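You operate a simulated robot arm through the tools that you are given. There is no shell and no other tool.

The job below is to be done with a simulated robot arm. You get a single attempt, and the scene is never put back.

TASK
Open the laptop, plug it in, start it and send the service report.

The check looks at the end state, three seconds after you hand in, the way a careful person would. Anything else that was tipped, shoved, dropped, spilled or broken makes it a failure.

THE ROBOT
A 7-joint arm with a two-finger parallel gripper, fixed in place. Base frame: the origin is on the floor under the middle of its stand, x ahead of it, y to its left, z up; the work surface is at about z = 0.74. Lengths are in m, angles in rad, forces in N, time in s.
It reaches about 0.964 m from its shoulder. Its first joint turns from -2.897 to 2.897 rad. Payload 1.57 kg.
Tool frame: the origin (TCP) lies between the finger pads and is the grasp point; the fingertips stand 0.03 m ahead of it; z points along the fingers, y is the line along which they close. The gripper opens to 0.11 m. The fingers are 0.024 m wide and 0.012 m thick; the gripper's body (0.048 by 0.112 m) begins 0.078 m behind the TCP.
Orientation is told as [roll, pitch, yaw] about the base's x, y, z axes, in that order, counted from this pose: with the fingers straight down and closing along the base's y, the tool's x points along the base's -x, its y along +y and its z along -z.

THE INTERFACE
- The arm moves only by the tool send_rows. Its argument "series" is a list of rows, each a list of 3 entries, a list of its own where there are three numbers: the shift along the base's x, y, z in units of 300 mm (1.0 is 300 mm), then the turn, a rotation vector about the base's x, y, z in units of 90 degrees (1.0 is 90 degrees), then the opening, from 0 (shut) to 1 (fully open). In form: [[[tx, ty, tz], [wx, wy, wz], jaw], ...]. A call has 1 to 20 rows; each row is the pose to reach, as a shift and turn from the pose commanded when the call began. A call with a number of a shift or a turn outside -1 to 1 is refused whole. Rows are played at 5 a second. More than 0.05 m and 0.15 rad between two rows, or a gripper value outside its range, and nothing of the call is played. Where a pose cannot be reached the arm comes as near as it can. A force on the tool above 40 N (or 10 N above the force at the start of the call, whichever is more), or a blocked arm, ends the call early, and 0.2 s more pass. Each finger travels about 0.108 m/s and halts on what it meets, pressing with about 35 N; the grip force reading is that of the motor and also rises with nothing between the fingers. The clock runs only during rows and for 0.2 s after the last one: add rows that repeat a pose to give the fingers time. It gives the time, the measured TCP pose, the force on the tool (base axes), the opening and the grip force at its end, in the units of the frame above (readings bear some noise), with the torque about the TCP (base axes, N m) and any sound that the robot's microphone picked up, and new pictures: "views" is both (left out), scene, wrist or none.
- Cameras (640 x 400 px; columns grow to the right, rows downward): "scene" is fixed at [0.0495, -0.6451, 1.3409]; the picture's right is [0.58, -0.81, 0.00], its down [-0.36, -0.26, -0.90] and it looks along [0.73, 0.52, -0.44] (base axes); focal length 233 px, centre (320, 200). "wrist" rides on the gripper at [0.07, 0.016, -0.141] in the tool frame; the picture's right is [-0.23, 0.97, 0.00], its down [-0.86, -0.20, -0.48] and it looks along [-0.47, -0.11, 0.88] (tool axes); focal length 222 px, centre (320, 200). There is no depth. A picture from a camera that has moved, and an enlarged one, comes with that camera's place and axes in the base frame and with its lens. The place of the scene camera against the robot may be out by one fixed shift of up to 0.012 m in any direction.
- move_column(by): slides the trunk up (or, below 0, down) by that many m; the arm rides with it, the base frame stays. It gives what a move gives, with no picture.
- zoom(camera, box): a new picture of the part [left, top, right, bottom] of that camera's present view, enlarged. It takes no simulated time.
- close_job(): hands the job in; it is judged then, once.

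Places have to be worked out from the pictures, the camera data and where the tool is seen. Open the gripper and draw the arm clear of the work before you hand the job in, unless the task says otherwise.

The tools are called as name(argument=value, ...) on one line, values as JSON. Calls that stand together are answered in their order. send_rows: Moves the arm, as the interface text tells. Its arguments: {"type":"object","properties":{"series":{"type":"array"},"views":{"type":"string","enum":["both","scene","wrist","none"]}},"required":["series"]} The other tools are called the same way: move_column (by) moves the trunk up or down; zoom (camera, box) takes an enlarged picture of a part of a camera's view; close_job () hands the job in.

At the start:

```text
t: 0.0
tcp_pos: [0.4726, -0.2862, 1.2631]
orientation: [0.0, 0.002, 0.0]
force: [-0.2, -0.2, 0.2]
moment: [0.0, -0.01, 0.02]
gripper_width: 0.1097
grip_force: 0.0
trunk travel left (down, up): [-0.475, 0.135]
```

scene: 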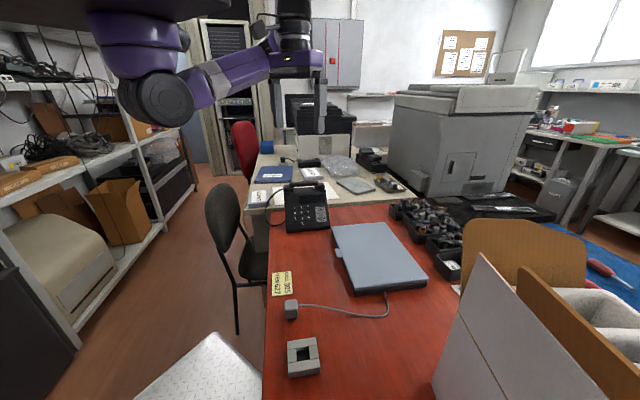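
wrist: 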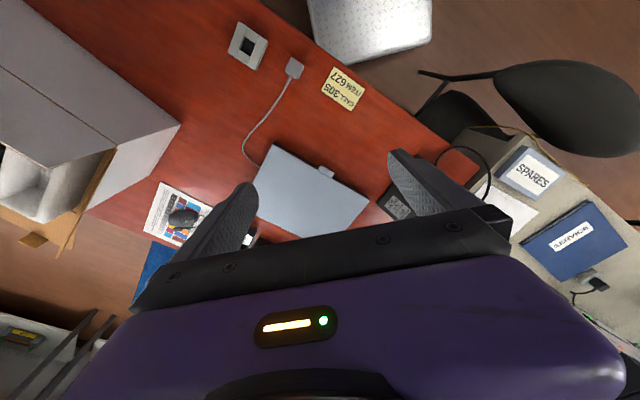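

The laptop sits closed on the red desk, with a cable and plug leading to a socket box, and a sticky note lies nearby. I'll enlarge the key parts of both views before moving anything.

zoom(camera="scene", box=[260, 200, 450, 390])

zoom(camera="wrist", box=[200, 0, 440, 250])

zoom(camera="wrist", box=[310, 50, 390, 120])

zoom(camera="scene", box=[240, 120, 420, 240])

```text
2.11 times, centred on (355, 295) of scene
camera zoom: at [0.0495, -0.6451, 1.3409], right [0.58, -0.81, 0.0], down [-0.36, -0.26, -0.9], along [0.73, 0.52, -0.44], focal length 491 px, centre (246, 0)
```

zoom: 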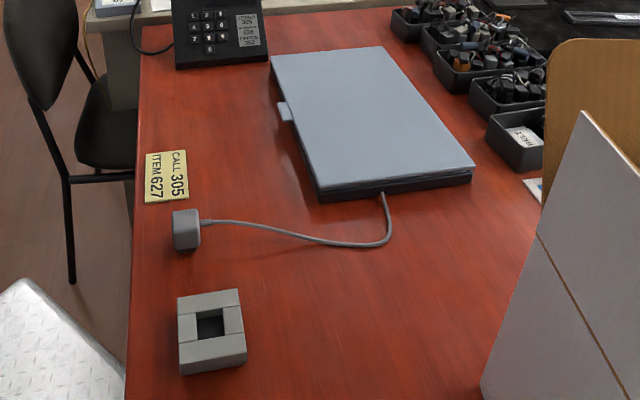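

```text
1.60 times, centred on (320, 125) of wrist
camera zoom: at [0.4029, -0.2704, 1.4066], right [0.23, 0.97, 0.0], down [0.86, -0.2, 0.48], along [0.47, -0.11, -0.88], focal length 355 px, centre (320, 320)
```

zoom: 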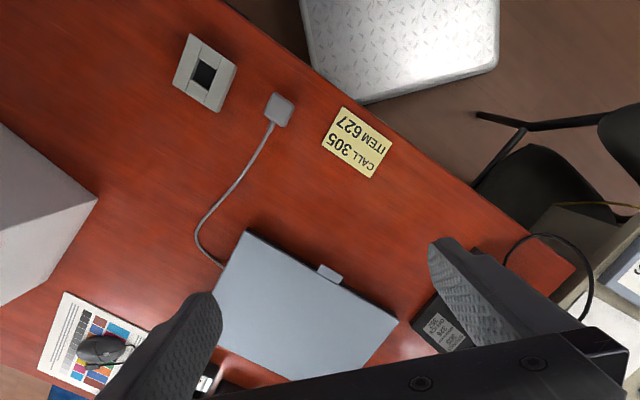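

```text
5.71 times, centred on (350, 85) of wrist
camera zoom: at [0.4029, -0.2704, 1.4066], right [0.23, 0.97, 0.0], down [0.86, -0.2, 0.48], along [0.47, -0.11, -0.88], focal length 1269 px, centre (149, 857)
```

zoom: 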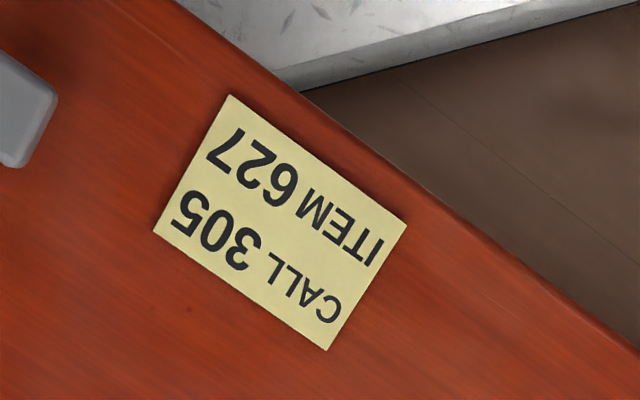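

```text
3.33 times, centred on (330, 180) of scene
camera zoom: at [0.0495, -0.6451, 1.3409], right [0.58, -0.81, 0.0], down [-0.36, -0.26, -0.9], along [0.73, 0.52, -0.44], focal length 778 px, centre (287, 267)
```

zoom: 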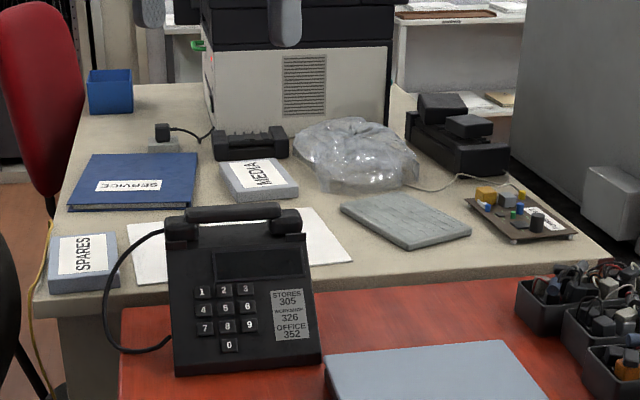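

The note reads "CALL 305 / ITEM 627", which isn't obviously part of this job. The laptop's front edge, with its tab, faces base (-x,+y); the plug is near (0.37,-0.32) and the socket near (0.29,-0.43). I'll move the wrist camera closer to see the plug and socket better.

send_rows(series=[[[-0.1, -0.01, -0.1], [0, 0, 0], 1], [[-0.2, -0.02, -0.2], [0, 0, 0], 1], [[-0.3, -0.03, -0.3], [0, 0, 0], 1], [[-0.4, -0.04, -0.4], [0, 0, 0], 1], [[-0.5, -0.05, -0.5], [0, 0, 0], 1], [[-0.6, -0.06, -0.6], [0, 0, 0], 1]], views="both")

```text
t: 1.4
tcp_pos: [0.2914, -0.3044, 1.0847]
orientation: [0.0, 0.0, 0.001]
force: [-0.4, 0.0, -0.4]
moment: [-0.04, 0.0, 0.02]
gripper_width: 0.1098
grip_force: 0.0
trunk travel left (down, up): [-0.475, 0.135]
camera wrist: at [0.2224, -0.2886, 1.226], right [0.23, 0.97, 0.0], down [0.86, -0.2, 0.48], along [0.47, -0.11, -0.88], focal length 222 px, centre (320, 200)
```

scene: 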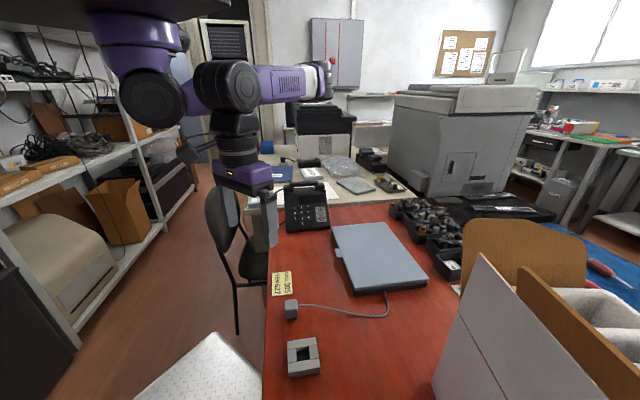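
wrist: 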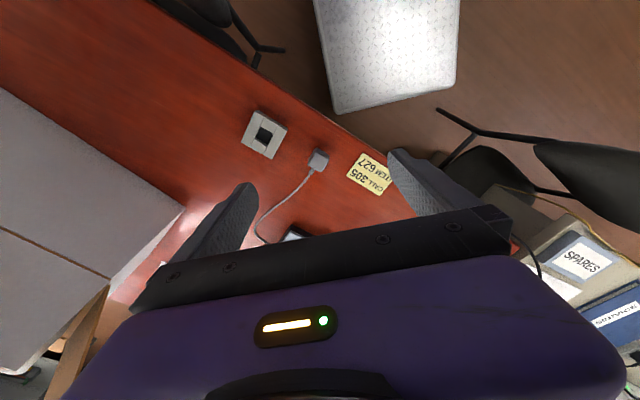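

The arm moved as commanded. I'll zoom in on the socket and plug.

zoom(camera="wrist", box=[230, 95, 350, 170])

zoom(camera="scene", box=[265, 285, 345, 385])

zoom(camera="scene", box=[320, 210, 440, 310])

```text
5.33 times, centred on (290, 132) of wrist
camera zoom: at [0.2224, -0.2886, 1.226], right [0.23, 0.97, 0.0], down [0.86, -0.2, 0.48], along [0.47, -0.11, -0.88], focal length 1185 px, centre (480, 560)
```

zoom: 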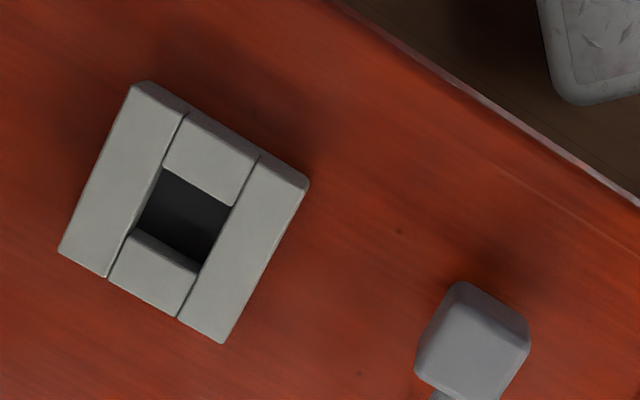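

```text
4.00 times, centred on (305, 335) of scene
camera zoom: at [0.0495, -0.6451, 1.3409], right [0.58, -0.81, 0.0], down [-0.36, -0.26, -0.9], along [0.73, 0.52, -0.44], focal length 933 px, centre (380, -340)
```

zoom: 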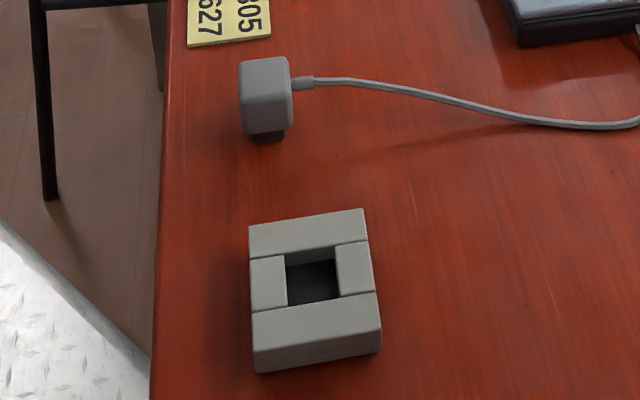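

```text
4.00 times, centred on (380, 260) of scene
camera zoom: at [0.0495, -0.6451, 1.3409], right [0.58, -0.81, 0.0], down [-0.36, -0.26, -0.9], along [0.73, 0.52, -0.44], focal length 933 px, centre (80, -40)
```

zoom: 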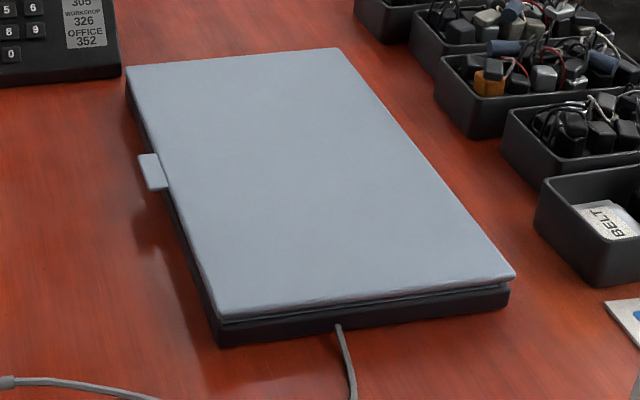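

The plug is a grey cap with a darker stub underneath, and the socket's square opening faces up, so it goes in vertically. Both are aligned with the desk at about 45°. I'll yaw the tool -45° and come down next to the plug for a closer look.

send_rows(series=[[[0.025, 0.016, -0.12], [0, 0, -0.0833], 1], [[0.05, 0.033, -0.24], [0, 0, -0.1667], 1], [[0.075, 0.05, -0.36], [0, 0, -0.25], 1], [[0.1, 0.066, -0.48], [0, 0, -0.3333], 1], [[0.125, 0.082, -0.6], [0, 0, -0.4167], 1], [[0.1487, 0.098, -0.72], [0, 0, -0.5], 1]], views="both")

```text
t: 2.8
tcp_pos: [0.3379, -0.2768, 0.8692]
orientation: [0.002, 0.0, -0.788]
force: [-0.6, -1.0, -0.5]
moment: [0.02, 0.03, -0.02]
gripper_width: 0.1099
grip_force: 0.1
trunk travel left (down, up): [-0.475, 0.135]
camera wrist: at [0.2997, -0.2156, 1.0119], right [0.85, 0.53, 0.0], down [0.46, -0.75, 0.48], along [0.25, -0.41, -0.88], focal length 222 px, centre (320, 200)
```

scene: 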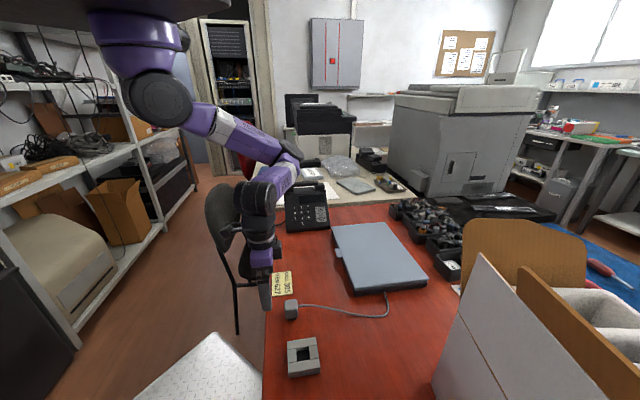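
wrist: 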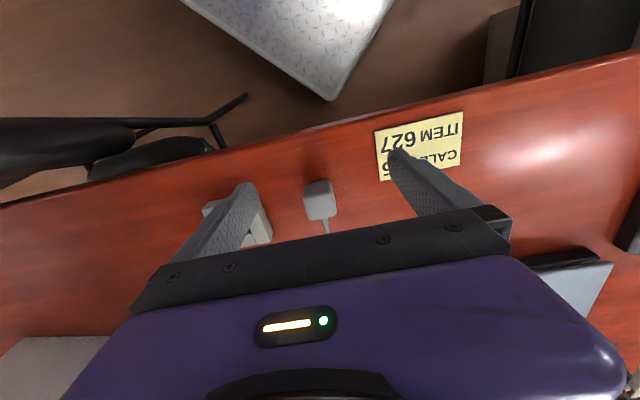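

The plug is centred between the fingers in the wrist view. I'll zoom in on its shape and height.

zoom(camera="wrist", box=[270, 160, 370, 240])

zoom(camera="scene", box=[255, 260, 335, 330])

```text
5.00 times, centred on (320, 200) of wrist
camera zoom: at [0.2997, -0.2156, 1.0119], right [0.85, 0.53, 0.0], down [0.46, -0.75, 0.48], along [0.25, -0.41, -0.88], focal length 1111 px, centre (320, 200)
```

zoom: 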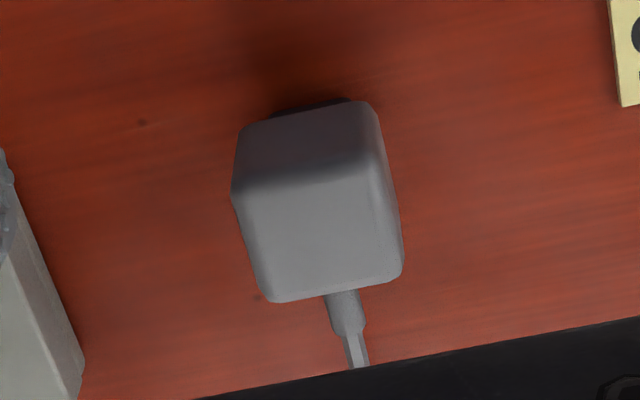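

```text
5.71 times, centred on (295, 295) of scene
camera zoom: at [0.0495, -0.6451, 1.3409], right [0.58, -0.81, 0.0], down [-0.36, -0.26, -0.9], along [0.73, 0.52, -0.44], focal length 1334 px, centre (463, -343)
```

zoom: 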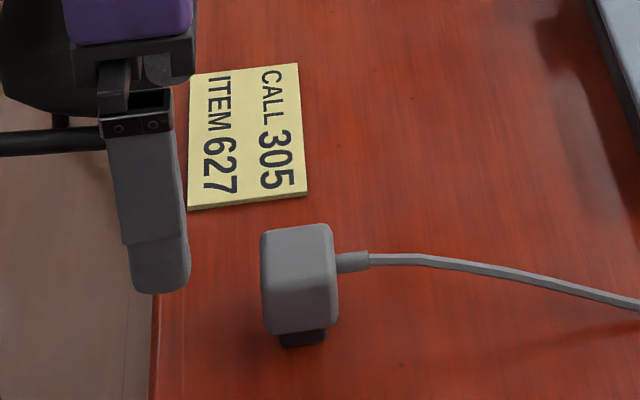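

The plug cap looks to be about 33 mm square with its centre at (0.368,-0.327) and its top near z≈0.79, and its sides line up with the jaw. I'll move above it with the jaw partly closed and look before I descend around it.

send_rows(series=[[[0.05, -0.086, 0], [0, 0, 0], 0.75], [[0.1033, -0.1717, 0], [0, 0, 0], 0.65], [[0.1033, -0.1717, -0.07], [0, 0, 0], 0.65], [[0.1033, -0.1717, -0.12], [0, 0, 0], 0.65], [[0.1033, -0.1717, -0.12], [0, 0, 0], 0.65]], views="both")

```text
t: 4.0
tcp_pos: [0.3682, -0.3259, 0.8311]
orientation: [0.001, -0.001, -0.785]
force: [0.0, -0.7, -0.2]
moment: [0.0, 0.02, -0.07]
gripper_width: 0.0717
grip_force: 0.0
trunk travel left (down, up): [-0.475, 0.135]
camera wrist: at [0.3306, -0.2661, 0.9741], right [0.85, 0.53, 0.0], down [0.46, -0.75, 0.48], along [0.25, -0.41, -0.88], focal length 222 px, centre (320, 200)
```

scene: 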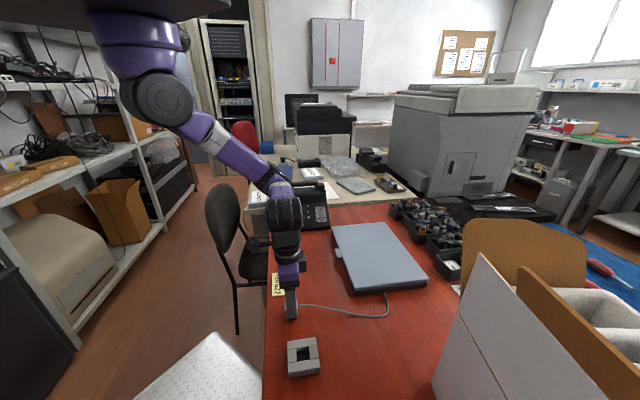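
wrist: 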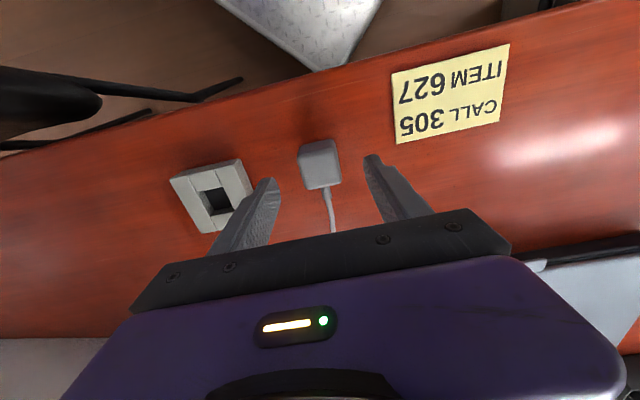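

The fingers straddle the plug. I'll check the alignment in a zoom before descending.

zoom(camera="wrist", box=[255, 120, 405, 220])

zoom(camera="scene", box=[255, 260, 335, 330])

```text
4.00 times, centred on (330, 170) of wrist
camera zoom: at [0.3306, -0.2661, 0.9741], right [0.85, 0.53, 0.0], down [0.46, -0.75, 0.48], along [0.25, -0.41, -0.88], focal length 888 px, centre (280, 320)
```

zoom: 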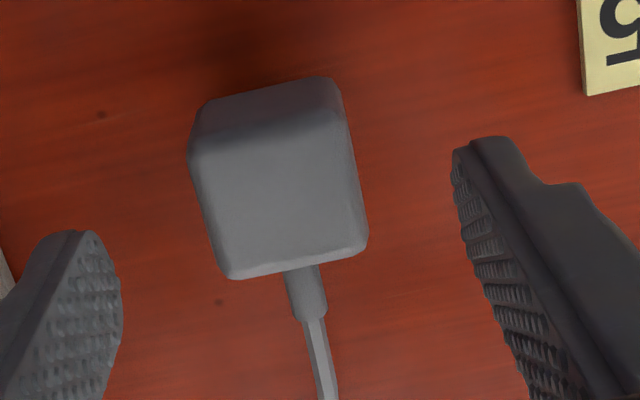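

```text
5.71 times, centred on (295, 295) of scene
camera zoom: at [0.0495, -0.6451, 1.3409], right [0.58, -0.81, 0.0], down [-0.36, -0.26, -0.9], along [0.73, 0.52, -0.44], focal length 1334 px, centre (463, -343)
```

zoom: 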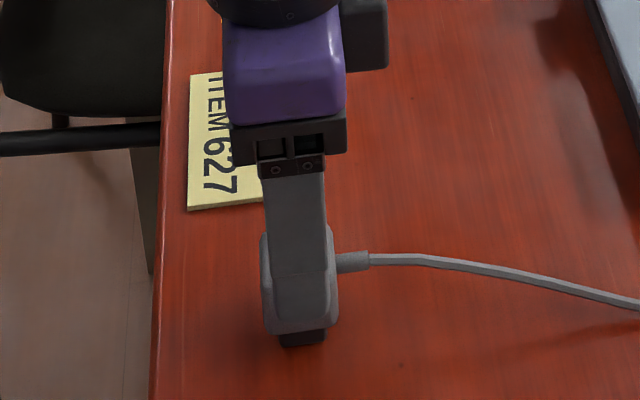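

The plug is about 2 mm toward the chair from the tool axis, and the jaw is otherwise centred. I'll make that correction, descend to TCP z≈0.786 so the tips stay above the cap's bottom, then close.

send_rows(series=[[[-0.005, 0.005, -0.05], [0, 0, 0], 0.65], [[-0.005, 0.005, -0.1], [0, 0, 0], 0.65], [[-0.005, 0.005, -0.153], [0, 0, 0], 0.65], [[-0.005, 0.005, -0.153], [0, 0, 0], 0.65], [[-0.005, 0.005, -0.153], [0, 0, 0], 0.45], [[-0.005, 0.005, -0.153], [0, 0, 0], 0.2], [[-0.005, 0.005, -0.153], [0, 0, 0], 0.2], [[-0.005, 0.005, -0.153], [0, 0, 0], 0.2]], views="both")

```text
t: 5.8
tcp_pos: [0.3655, -0.3247, 0.7869]
orientation: [0.0, 0.0, -0.786]
force: [-0.4, 0.7, 0.4]
moment: [0.0, -0.01, 0.0]
gripper_width: 0.0351
grip_force: 35.7
trunk travel left (down, up): [-0.475, 0.135]
camera wrist: at [0.3287, -0.2653, 0.9286], right [0.85, 0.53, 0.0], down [0.46, -0.75, 0.48], along [0.25, -0.41, -0.88], focal length 222 px, centre (320, 200)
```

scene: 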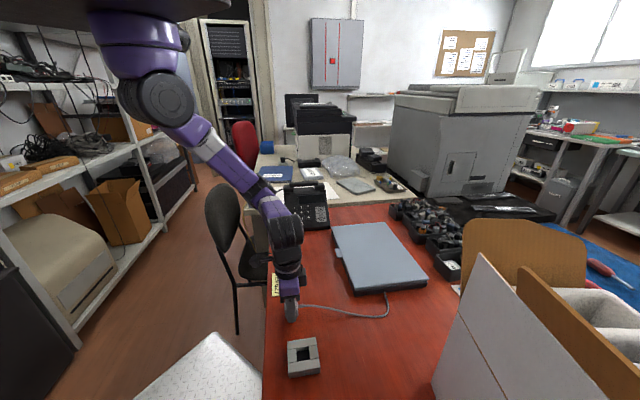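
wrist: 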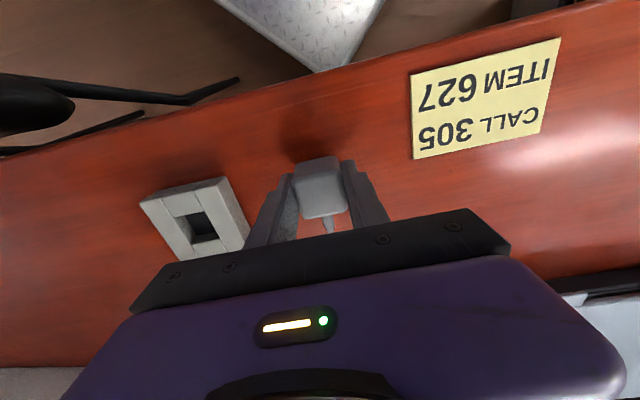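

Gripped: width 0.035 m at 35 N. I'll lift about 50 mm and check that the plug comes with the gripper.

send_rows(series=[[[0, 0, 0.06], [0, 0, 0], 0.2], [[0, 0, 0.12], [0, 0, 0], 0.2], [[0, 0, 0.18], [0, 0, 0], 0.2], [[0, 0, 0.18], [0, 0, 0], 0.2]], views="both")

zoom(camera="scene", box=[255, 270, 355, 390])

zoom(camera="wrist", box=[160, 120, 400, 270])

```text
t: 6.8
tcp_pos: [0.3662, -0.3254, 0.8404]
orientation: [0.001, 0.0, -0.786]
force: [0.7, -0.3, -1.0]
moment: [-0.02, -0.02, 0.0]
gripper_width: 0.0353
grip_force: 35.3
trunk travel left (down, up): [-0.475, 0.135]
camera wrist: at [0.3292, -0.2646, 0.9831], right [0.85, 0.53, 0.0], down [0.46, -0.75, 0.48], along [0.25, -0.41, -0.88], focal length 222 px, centre (320, 200)
```

scene: 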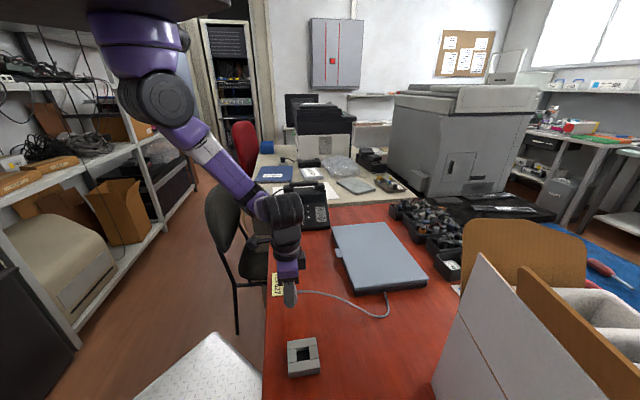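
wrist: 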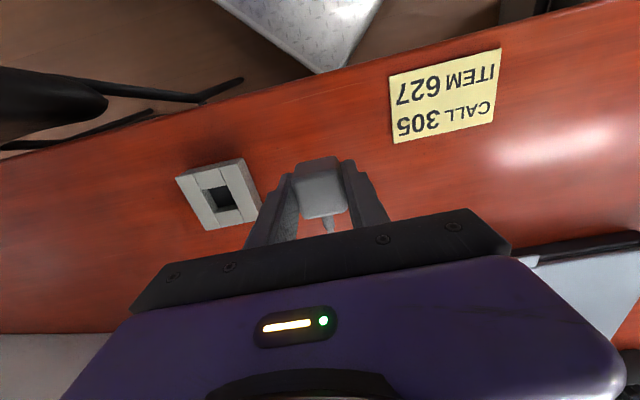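

```text
3.33 times, centred on (305, 330) of scene
camera zoom: at [0.0495, -0.6451, 1.3409], right [0.58, -0.81, 0.0], down [-0.36, -0.26, -0.9], along [0.73, 0.52, -0.44], focal length 778 px, centre (370, -233)
```

zoom: 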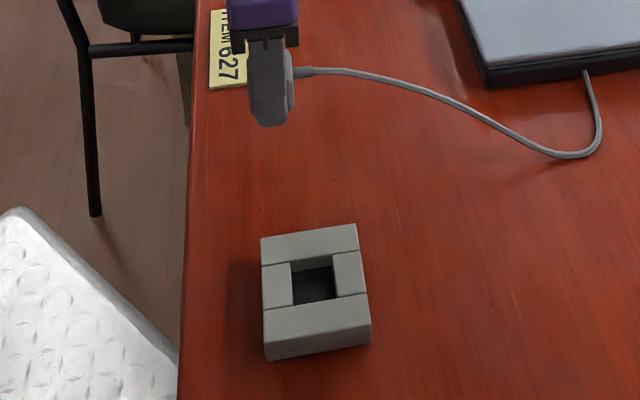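

```text
2.67 times, centred on (280, 195) of wrist
camera zoom: at [0.3292, -0.2646, 0.9831], right [0.85, 0.53, 0.0], down [0.46, -0.75, 0.48], along [0.25, -0.41, -0.88], focal length 592 px, centre (427, 213)
```

zoom: 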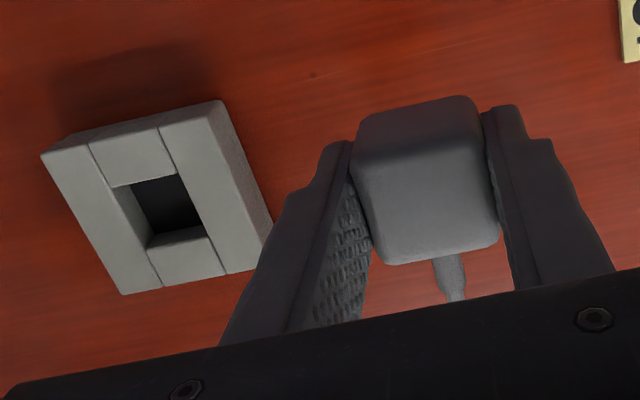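

The plug came up cleanly. From two views I put the socket hole at about (0.297,-0.422) with its top near z≈0.765. I'll move above it at this height and check the alignment with both cameras.

send_rows(series=[[[-0.0575, -0.0813, 0], [0, 0, 0], 0.2], [[-0.115, -0.1625, 0], [0, 0, 0], 0.2], [[-0.1725, -0.2438, 0], [0, 0, 0], 0.2], [[-0.23, -0.325, 0], [0, 0, 0], 0.2], [[-0.23, -0.325, 0], [0, 0, 0], 0.2]], views="both")

zoom(camera="scene", box=[260, 300, 350, 390])

zoom(camera="wrist", box=[240, 120, 400, 250])

```text
t: 8.0
tcp_pos: [0.2969, -0.4219, 0.8402]
orientation: [0.0, 0.0, -0.786]
force: [0.1, 0.4, -0.8]
moment: [-0.03, 0.01, 0.01]
gripper_width: 0.0352
grip_force: 35.2
trunk travel left (down, up): [-0.475, 0.135]
camera wrist: at [0.2596, -0.3622, 0.9826], right [0.85, 0.53, 0.0], down [0.46, -0.75, 0.48], along [0.25, -0.41, -0.88], focal length 222 px, centre (320, 200)
```

scene: 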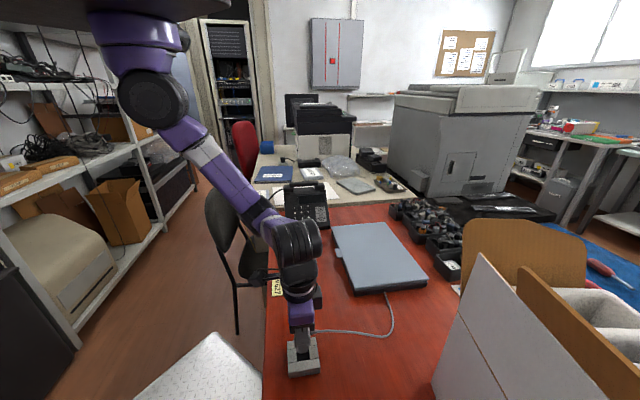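
wrist: 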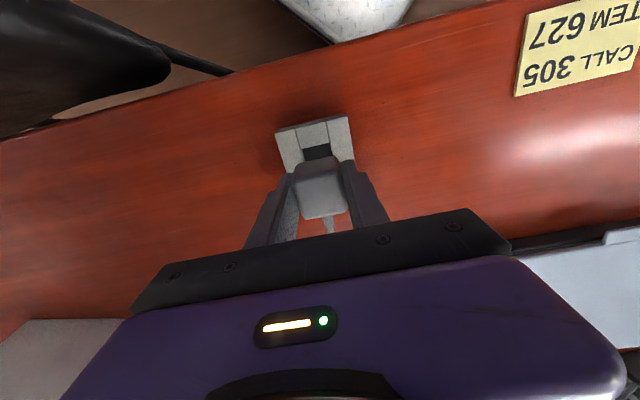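

```text
4.44 times, centred on (305, 345) of scene
camera zoom: at [0.0495, -0.6451, 1.3409], right [0.58, -0.81, 0.0], down [-0.36, -0.26, -0.9], along [0.73, 0.52, -0.44], focal length 1037 px, centre (387, -444)
```

zoom: 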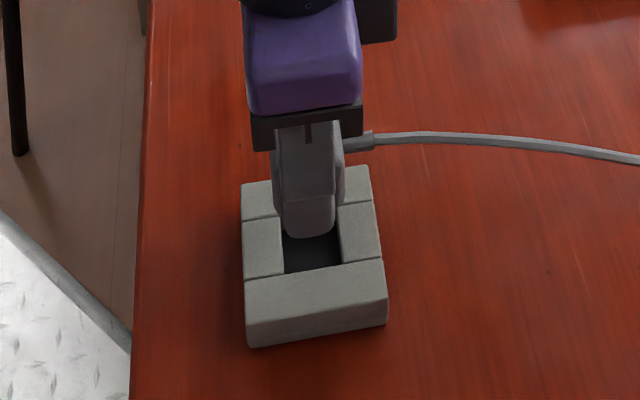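

```text
3.08 times, centred on (320, 185) of wrist
camera zoom: at [0.2596, -0.3622, 0.9826], right [0.85, 0.53, 0.0], down [0.46, -0.75, 0.48], along [0.25, -0.41, -0.88], focal length 684 px, centre (320, 246)
```

zoom: 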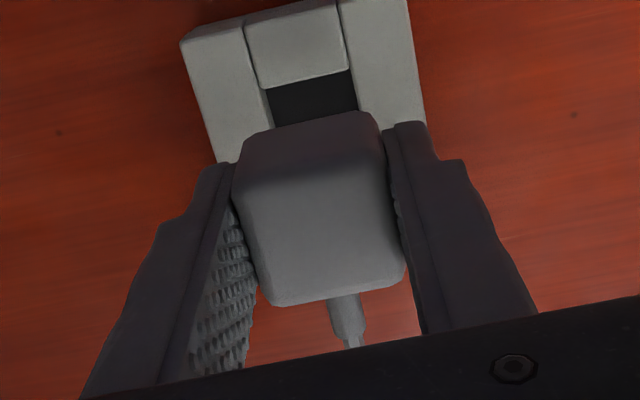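

The plug sits over the hole. I estimate it has to move about 2–3 mm further in (+x,-y), so I'll zoom in tighter to refine that before inserting.

zoom(camera="scene", box=[288, 325, 324, 375])

zoom(camera="wrist", box=[265, 105, 375, 205])

```text
8.00 times, centred on (306, 350) of scene
camera zoom: at [0.0495, -0.6451, 1.3409], right [0.58, -0.81, 0.0], down [-0.36, -0.26, -0.9], along [0.73, 0.52, -0.44], focal length 1867 px, centre (432, -1000)
```

zoom: 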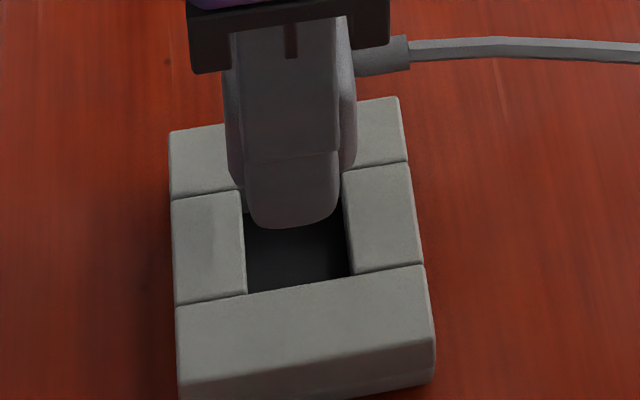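

```text
4.00 times, centred on (320, 155) of wrist
camera zoom: at [0.2596, -0.3622, 0.9826], right [0.85, 0.53, 0.0], down [0.46, -0.75, 0.48], along [0.25, -0.41, -0.88], focal length 888 px, centre (320, 380)
```

zoom: 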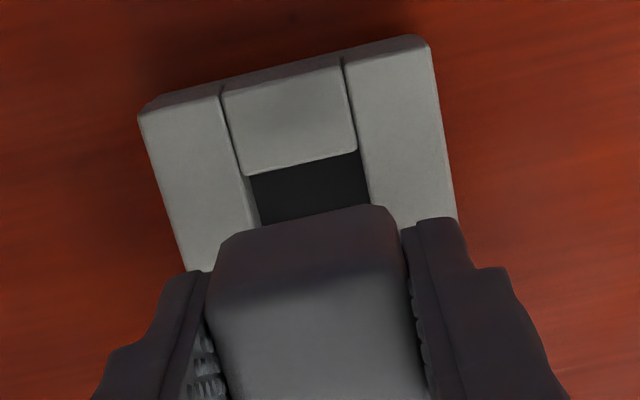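

Comparing the cap and the hole in both views, the plug needs about 2.5 mm in -x. I'll apply that, lower 20 mm so the stub stays just above the socket, and look again.

send_rows(series=[[[-0.0083, 0, -0.03], [0, 0, 0], 0.2], [[-0.0083, 0, -0.0667], [0, 0, 0], 0.2], [[-0.0083, 0, -0.0667], [0, 0, 0], 0.2]], views="none")

zoom(camera="scene", box=[288, 325, 324, 375])

zoom(camera="wrist", box=[265, 115, 375, 215])

```text
t: 8.8
tcp_pos: [0.2954, -0.4226, 0.821]
orientation: [0.001, -0.001, -0.785]
force: [-0.4, 0.4, -1.0]
moment: [0.01, 0.03, 0.02]
gripper_width: 0.0352
grip_force: 35.5
trunk travel left (down, up): [-0.475, 0.135]
```

```text
8.00 times, centred on (306, 350) of scene
camera zoom: at [0.0495, -0.6451, 1.3409], right [0.58, -0.81, 0.0], down [-0.36, -0.26, -0.9], along [0.73, 0.52, -0.44], focal length 1867 px, centre (432, -1000)
```

zoom: 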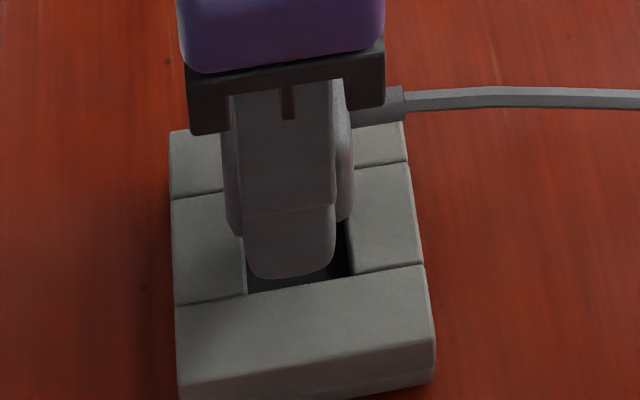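

```text
4.00 times, centred on (320, 165) of wrist
camera zoom: at [0.2577, -0.362, 0.9624], right [0.85, 0.53, 0.0], down [0.46, -0.75, 0.48], along [0.25, -0.41, -0.88], focal length 888 px, centre (320, 340)
```

zoom: 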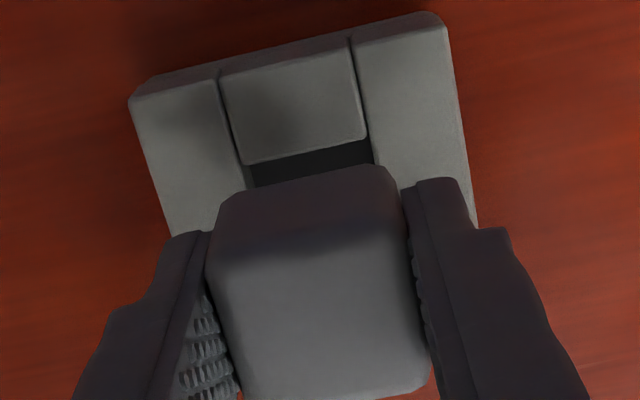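

Both views now show the plug over the hole to within about 1 mm. I'll lower it slowly and watch the force.

send_rows(series=[[[0, 0, -0.015], [0, 0, 0], 0.2], [[0, 0, -0.03], [0, 0, 0], 0.2], [[0, 0, -0.045], [0, 0, 0], 0.2], [[0, 0, -0.06], [0, 0, 0], 0.2], [[0, 0, -0.06], [0, 0, 0], 0.2]], views="none")

zoom(camera="scene", box=[288, 325, 324, 375])

zoom(camera="wrist", box=[265, 115, 375, 215])

```text
t: 10.0
tcp_pos: [0.2947, -0.4229, 0.8024]
orientation: [0.001, 0.0, -0.785]
force: [-0.4, -0.6, -0.4]
moment: [0.03, -0.02, 0.0]
gripper_width: 0.0351
grip_force: 35.3
trunk travel left (down, up): [-0.475, 0.135]
```

```text
8.00 times, centred on (306, 350) of scene
camera zoom: at [0.0495, -0.6451, 1.3409], right [0.58, -0.81, 0.0], down [-0.36, -0.26, -0.9], along [0.73, 0.52, -0.44], focal length 1867 px, centre (432, -1000)
```

zoom: 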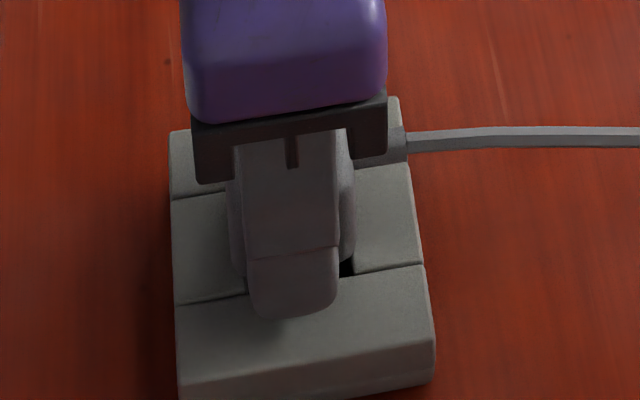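

```text
4.00 times, centred on (320, 165) of wrist
camera zoom: at [0.2576, -0.3626, 0.9446], right [0.85, 0.53, 0.0], down [0.46, -0.75, 0.48], along [0.25, -0.41, -0.88], focal length 888 px, centre (320, 340)
```

zoom: 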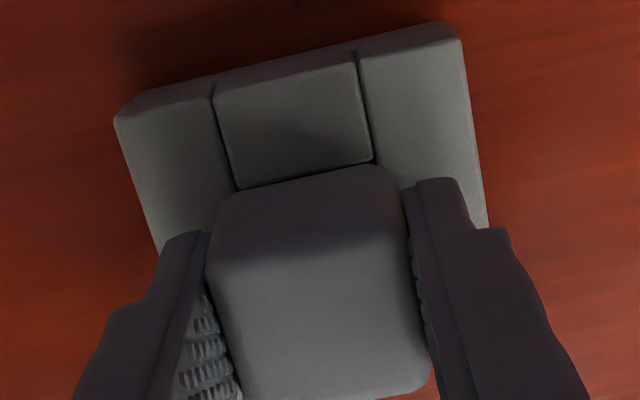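

There's no resistance and the stub appears to be entering the hole. I'll keep lowering in small steps until the cap seats.

send_rows(series=[[[0, 0, -0.008], [0, 0, 0], 0.2], [[0, 0, -0.016], [0, 0, 0], 0.2], [[0, 0, -0.024], [0, 0, 0], 0.2], [[0, 0, -0.032], [0, 0, 0], 0.2], [[0, 0, -0.032], [0, 0, 0], 0.2]], views="none")

zoom(camera="scene", box=[288, 325, 324, 375])

zoom(camera="wrist", box=[265, 115, 375, 215])

```text
t: 11.2
tcp_pos: [0.2957, -0.4228, 0.7947]
orientation: [-0.002, -0.004, -0.785]
force: [1.8, -0.8, 34.2]
moment: [0.26, -0.11, -0.12]
gripper_width: 0.0353
grip_force: 34.7
trunk travel left (down, up): [-0.475, 0.135]
```

```text
8.00 times, centred on (306, 350) of scene
camera zoom: at [0.0495, -0.6451, 1.3409], right [0.58, -0.81, 0.0], down [-0.36, -0.26, -0.9], along [0.73, 0.52, -0.44], focal length 1867 px, centre (432, -1000)
```

zoom: 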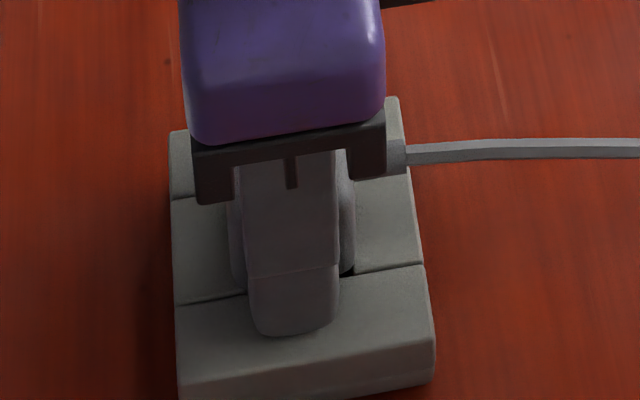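

```text
4.00 times, centred on (320, 165) of wrist
camera zoom: at [0.2574, -0.362, 0.9361], right [0.85, 0.53, 0.0], down [0.46, -0.74, 0.48], along [0.25, -0.41, -0.88], focal length 888 px, centre (320, 340)
```

zoom: 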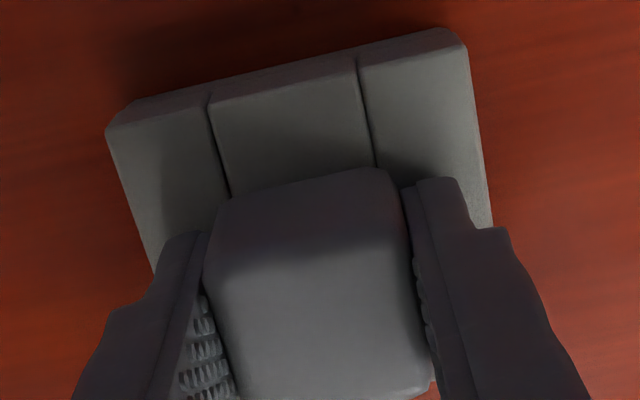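

A contact force of 34 N at TCP z=0.795 matches the cap resting on the socket top. I'll ease the pressure, release, and back straight up to inspect it.

send_rows(series=[[[0, 0, 0.01], [0, 0, 0], 0.2], [[0, 0, 0.01], [0, 0, 0], 0.45], [[0, 0, 0.01], [0, 0, 0], 0.6], [[0, 0, 0.01], [0, 0, 0], 0.6], [[0, 0, 0.12], [0, 0, 0], 0.6], [[0, 0, 0.24], [0, 0, 0], 0.6], [[0, 0, 0.36], [0, 0, 0], 0.6], [[0, 0, 0.36], [0, 0, 0], 0.6]], views="both")

zoom(camera="scene", box=[280, 315, 332, 380])

zoom(camera="wrist", box=[255, 105, 385, 205])

```text
t: 13.0
tcp_pos: [0.2945, -0.4216, 0.9025]
orientation: [0.0, 0.0, -0.785]
force: [-0.2, 0.0, 0.6]
moment: [-0.02, -0.04, 0.0]
gripper_width: 0.0662
grip_force: 0.1
trunk travel left (down, up): [-0.475, 0.135]
camera wrist: at [0.2581, -0.3621, 1.0438], right [0.85, 0.53, 0.0], down [0.46, -0.75, 0.48], along [0.25, -0.41, -0.88], focal length 222 px, centre (320, 200)
```

scene: 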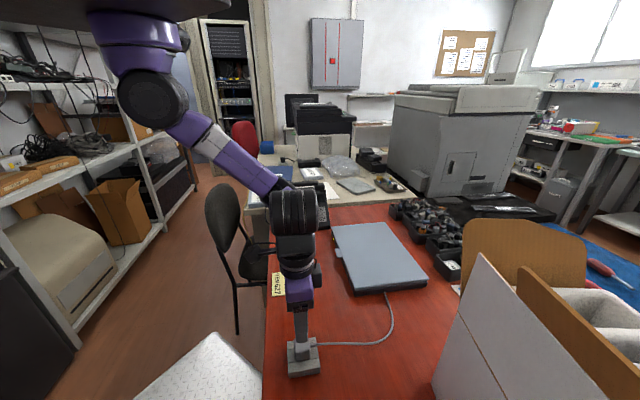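
wrist: 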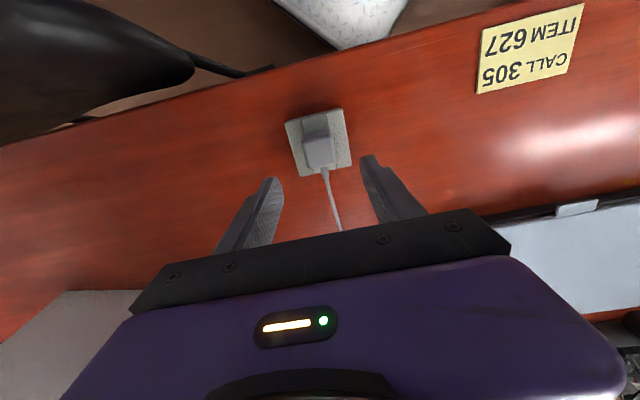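

```text
6.15 times, centred on (306, 348) of scene
camera zoom: at [0.0495, -0.6451, 1.3409], right [0.58, -0.81, 0.0], down [-0.36, -0.26, -0.9], along [0.73, 0.52, -0.44], focal length 1436 px, centre (406, -708)
```

zoom: 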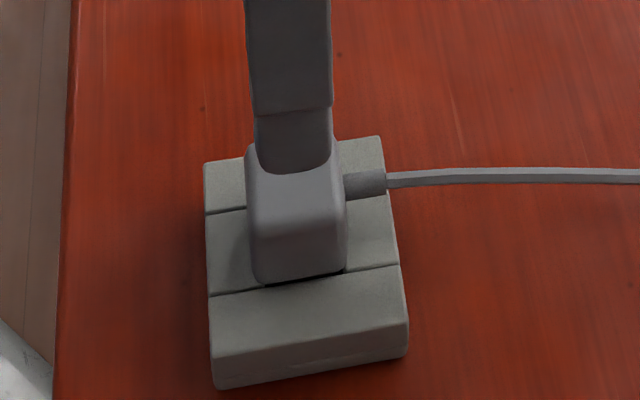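

```text
4.00 times, centred on (320, 155) of wrist
camera zoom: at [0.2581, -0.3621, 1.0438], right [0.85, 0.53, 0.0], down [0.46, -0.75, 0.48], along [0.25, -0.41, -0.88], focal length 888 px, centre (320, 380)
```

zoom: 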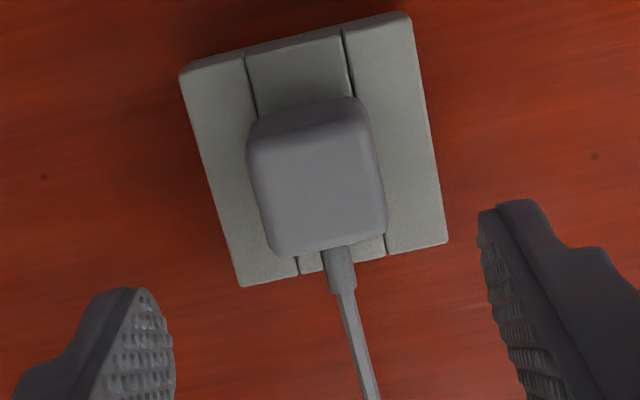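

The plug now sits upright and flush in the socket. Next is the lid, so I'll move the wrist camera over to inspect the front tab near (0.65,-0.31).

send_rows(series=[[[0.12, 0.069, 0], [0, 0, 0], 0.6], [[0.24, 0.138, 0], [0, 0, 0], 0.6], [[0.36, 0.206, 0], [0, 0, 0], 0.6], [[0.48, 0.275, 0], [0, 0, 0], 0.6], [[0.6, 0.344, 0], [0, 0, 0], 0.6], [[0.72, 0.413, 0], [0, 0, 0], 0.6], [[0.84, 0.481, 0], [0, 0, 0], 0.6], [[0.967, 0.55, 0], [0, 0, 0], 0.6], [[0.967, 0.55, 0], [0, 0, 0], 0.6]], views="both")

```text
t: 15.0
tcp_pos: [0.5849, -0.2565, 0.9026]
orientation: [0.001, -0.001, -0.787]
force: [0.6, -0.7, 0.8]
moment: [0.0, 0.01, 0.01]
gripper_width: 0.0659
grip_force: 0.0
trunk travel left (down, up): [-0.475, 0.135]
camera wrist: at [0.5463, -0.1958, 1.0445], right [0.85, 0.53, 0.0], down [0.46, -0.75, 0.48], along [0.25, -0.41, -0.88], focal length 222 px, centre (320, 200)
```

scene: 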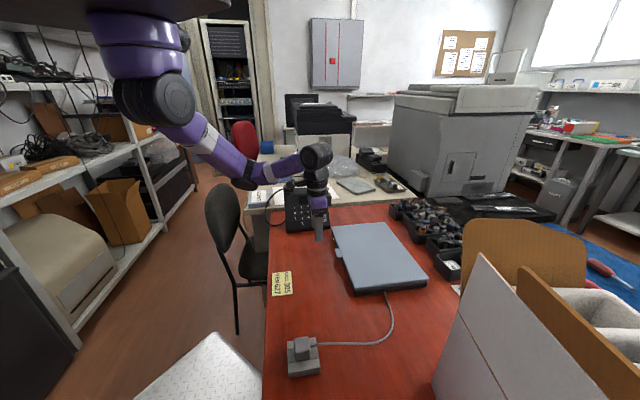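
wrist: 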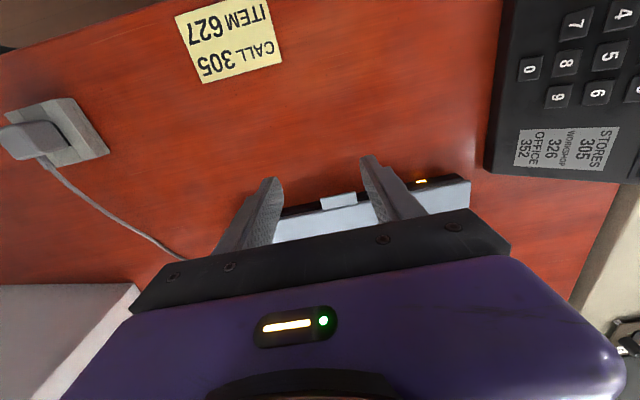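

An amber light is now lit on the laptop's front edge, which suggests it's charging. I'll zoom in on the tab and the light.

zoom(camera="wrist", box=[260, 150, 480, 260])

zoom(camera="scene", box=[310, 210, 440, 310])

zoom(camera="scene", box=[280, 325, 332, 385])

```text
2.91 times, centred on (370, 205) of wrist
camera zoom: at [0.5463, -0.1958, 1.0445], right [0.85, 0.53, 0.0], down [0.46, -0.75, 0.48], along [0.25, -0.41, -0.88], focal length 646 px, centre (174, 186)
```

zoom: 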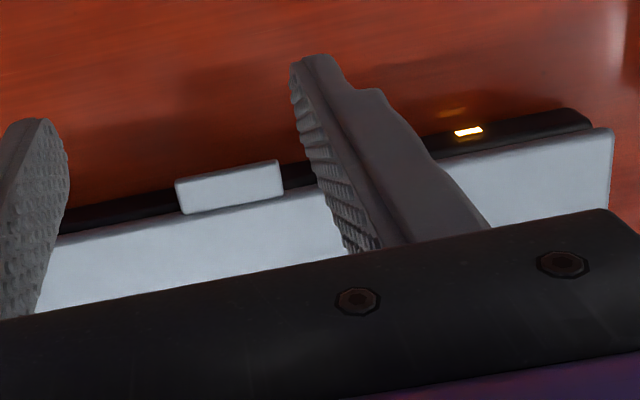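

```text
4.00 times, centred on (375, 260) of scene
camera zoom: at [0.0495, -0.6451, 1.3409], right [0.58, -0.81, 0.0], down [-0.36, -0.26, -0.9], along [0.73, 0.52, -0.44], focal length 933 px, centre (100, -40)
```

zoom: 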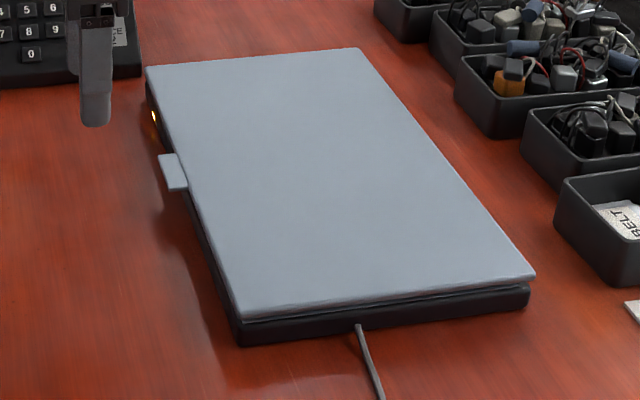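

```text
6.67 times, centred on (306, 355) of scene
camera zoom: at [0.0495, -0.6451, 1.3409], right [0.58, -0.81, 0.0], down [-0.36, -0.26, -0.9], along [0.73, 0.52, -0.44], focal length 1556 px, centre (413, -833)
```

zoom: 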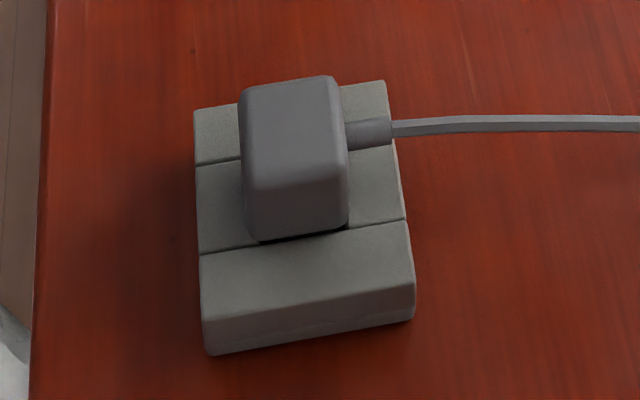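

The amber charge light confirms the plug is making contact. Before I grip the tab, I'll check in free air that the arm reaches where the tab will be with the lid fully open, about (0.86,-0.52,1.03).

send_rows(series=[[[0.1, -0.095, 0.08], [0, 0, 0], 0.6], [[0.2, -0.19, 0.15], [0, 0, 0], 0.6], [[0.3, -0.285, 0.22], [0, 0, 0], 0.6], [[0.4, -0.38, 0.29], [0, 0, 0], 0.6], [[0.5, -0.475, 0.36], [0, 0, 0], 0.6], [[0.6, -0.57, 0.42], [0, 0, 0], 0.6], [[0.7, -0.665, 0.45], [0, 0, 0], 0.6], [[0.8, -0.76, 0.45], [0, 0, 0], 0.6], [[0.913, -0.873, 0.45], [0, 0, 0], 0.6], [[0.913, -0.873, 0.45], [0, 0, 0], 0.6]], views="both")

```text
t: 17.2
tcp_pos: [0.8372, -0.4951, 1.0376]
orientation: [0.0, 0.001, -0.787]
force: [0.1, -0.1, 1.1]
moment: [-0.02, -0.01, -0.01]
gripper_width: 0.0657
grip_force: 0.1
out of reach, approached as far as the arm can: row 9, 10
trunk travel left (down, up): [-0.475, 0.135]
camera wrist: at [0.7983, -0.4352, 1.1792], right [0.85, 0.53, 0.0], down [0.46, -0.75, 0.48], along [0.25, -0.41, -0.88], focal length 222 px, centre (320, 200)
```

scene: 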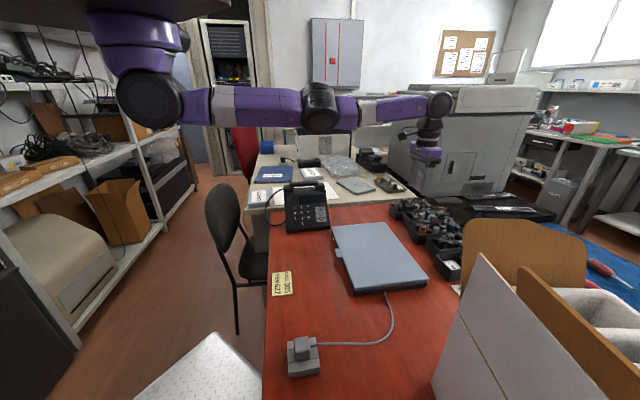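
wrist: 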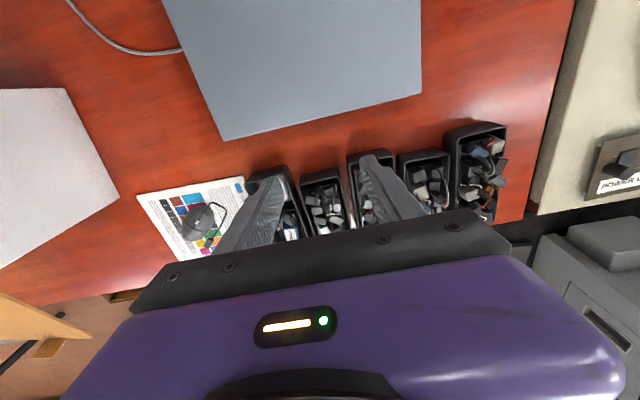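

The arm reaches (0.837,-0.495) with the tool vertical, so I'll tilt the tool about 25–30° forward, which pulls the wrist back and adds reach. I'll return above the tab and read where that call leaves the commanded pose.

send_rows(series=[[[-0.1, 0.1, 0], [0, 0, 0], 0.75], [[-0.2, 0.2, 0], [0, 0, 0], 0.75], [[-0.3, 0.3, -0.05], [0, 0, 0], 0.75], [[-0.4, 0.4, -0.12], [0, 0, 0], 0.75], [[-0.5, 0.5, -0.2], [0, 0, 0], 0.75], [[-0.6, 0.6, -0.28], [0, 0, 0], 0.75], [[-0.7, 0.7, -0.35], [0, 0, 0], 0.75], [[-0.733, 0.733, -0.4], [0, 0, 0], 0.75], [[-0.733, 0.733, -0.4], [0, 0, 0], 0.75]], views="none")

```text
t: 19.2
tcp_pos: [0.6183, -0.2743, 0.9185]
orientation: [0.002, 0.0, -0.787]
force: [-0.2, 1.0, 0.3]
moment: [-0.01, 0.02, -0.01]
gripper_width: 0.0824
grip_force: 0.0
trunk travel left (down, up): [-0.475, 0.135]
```

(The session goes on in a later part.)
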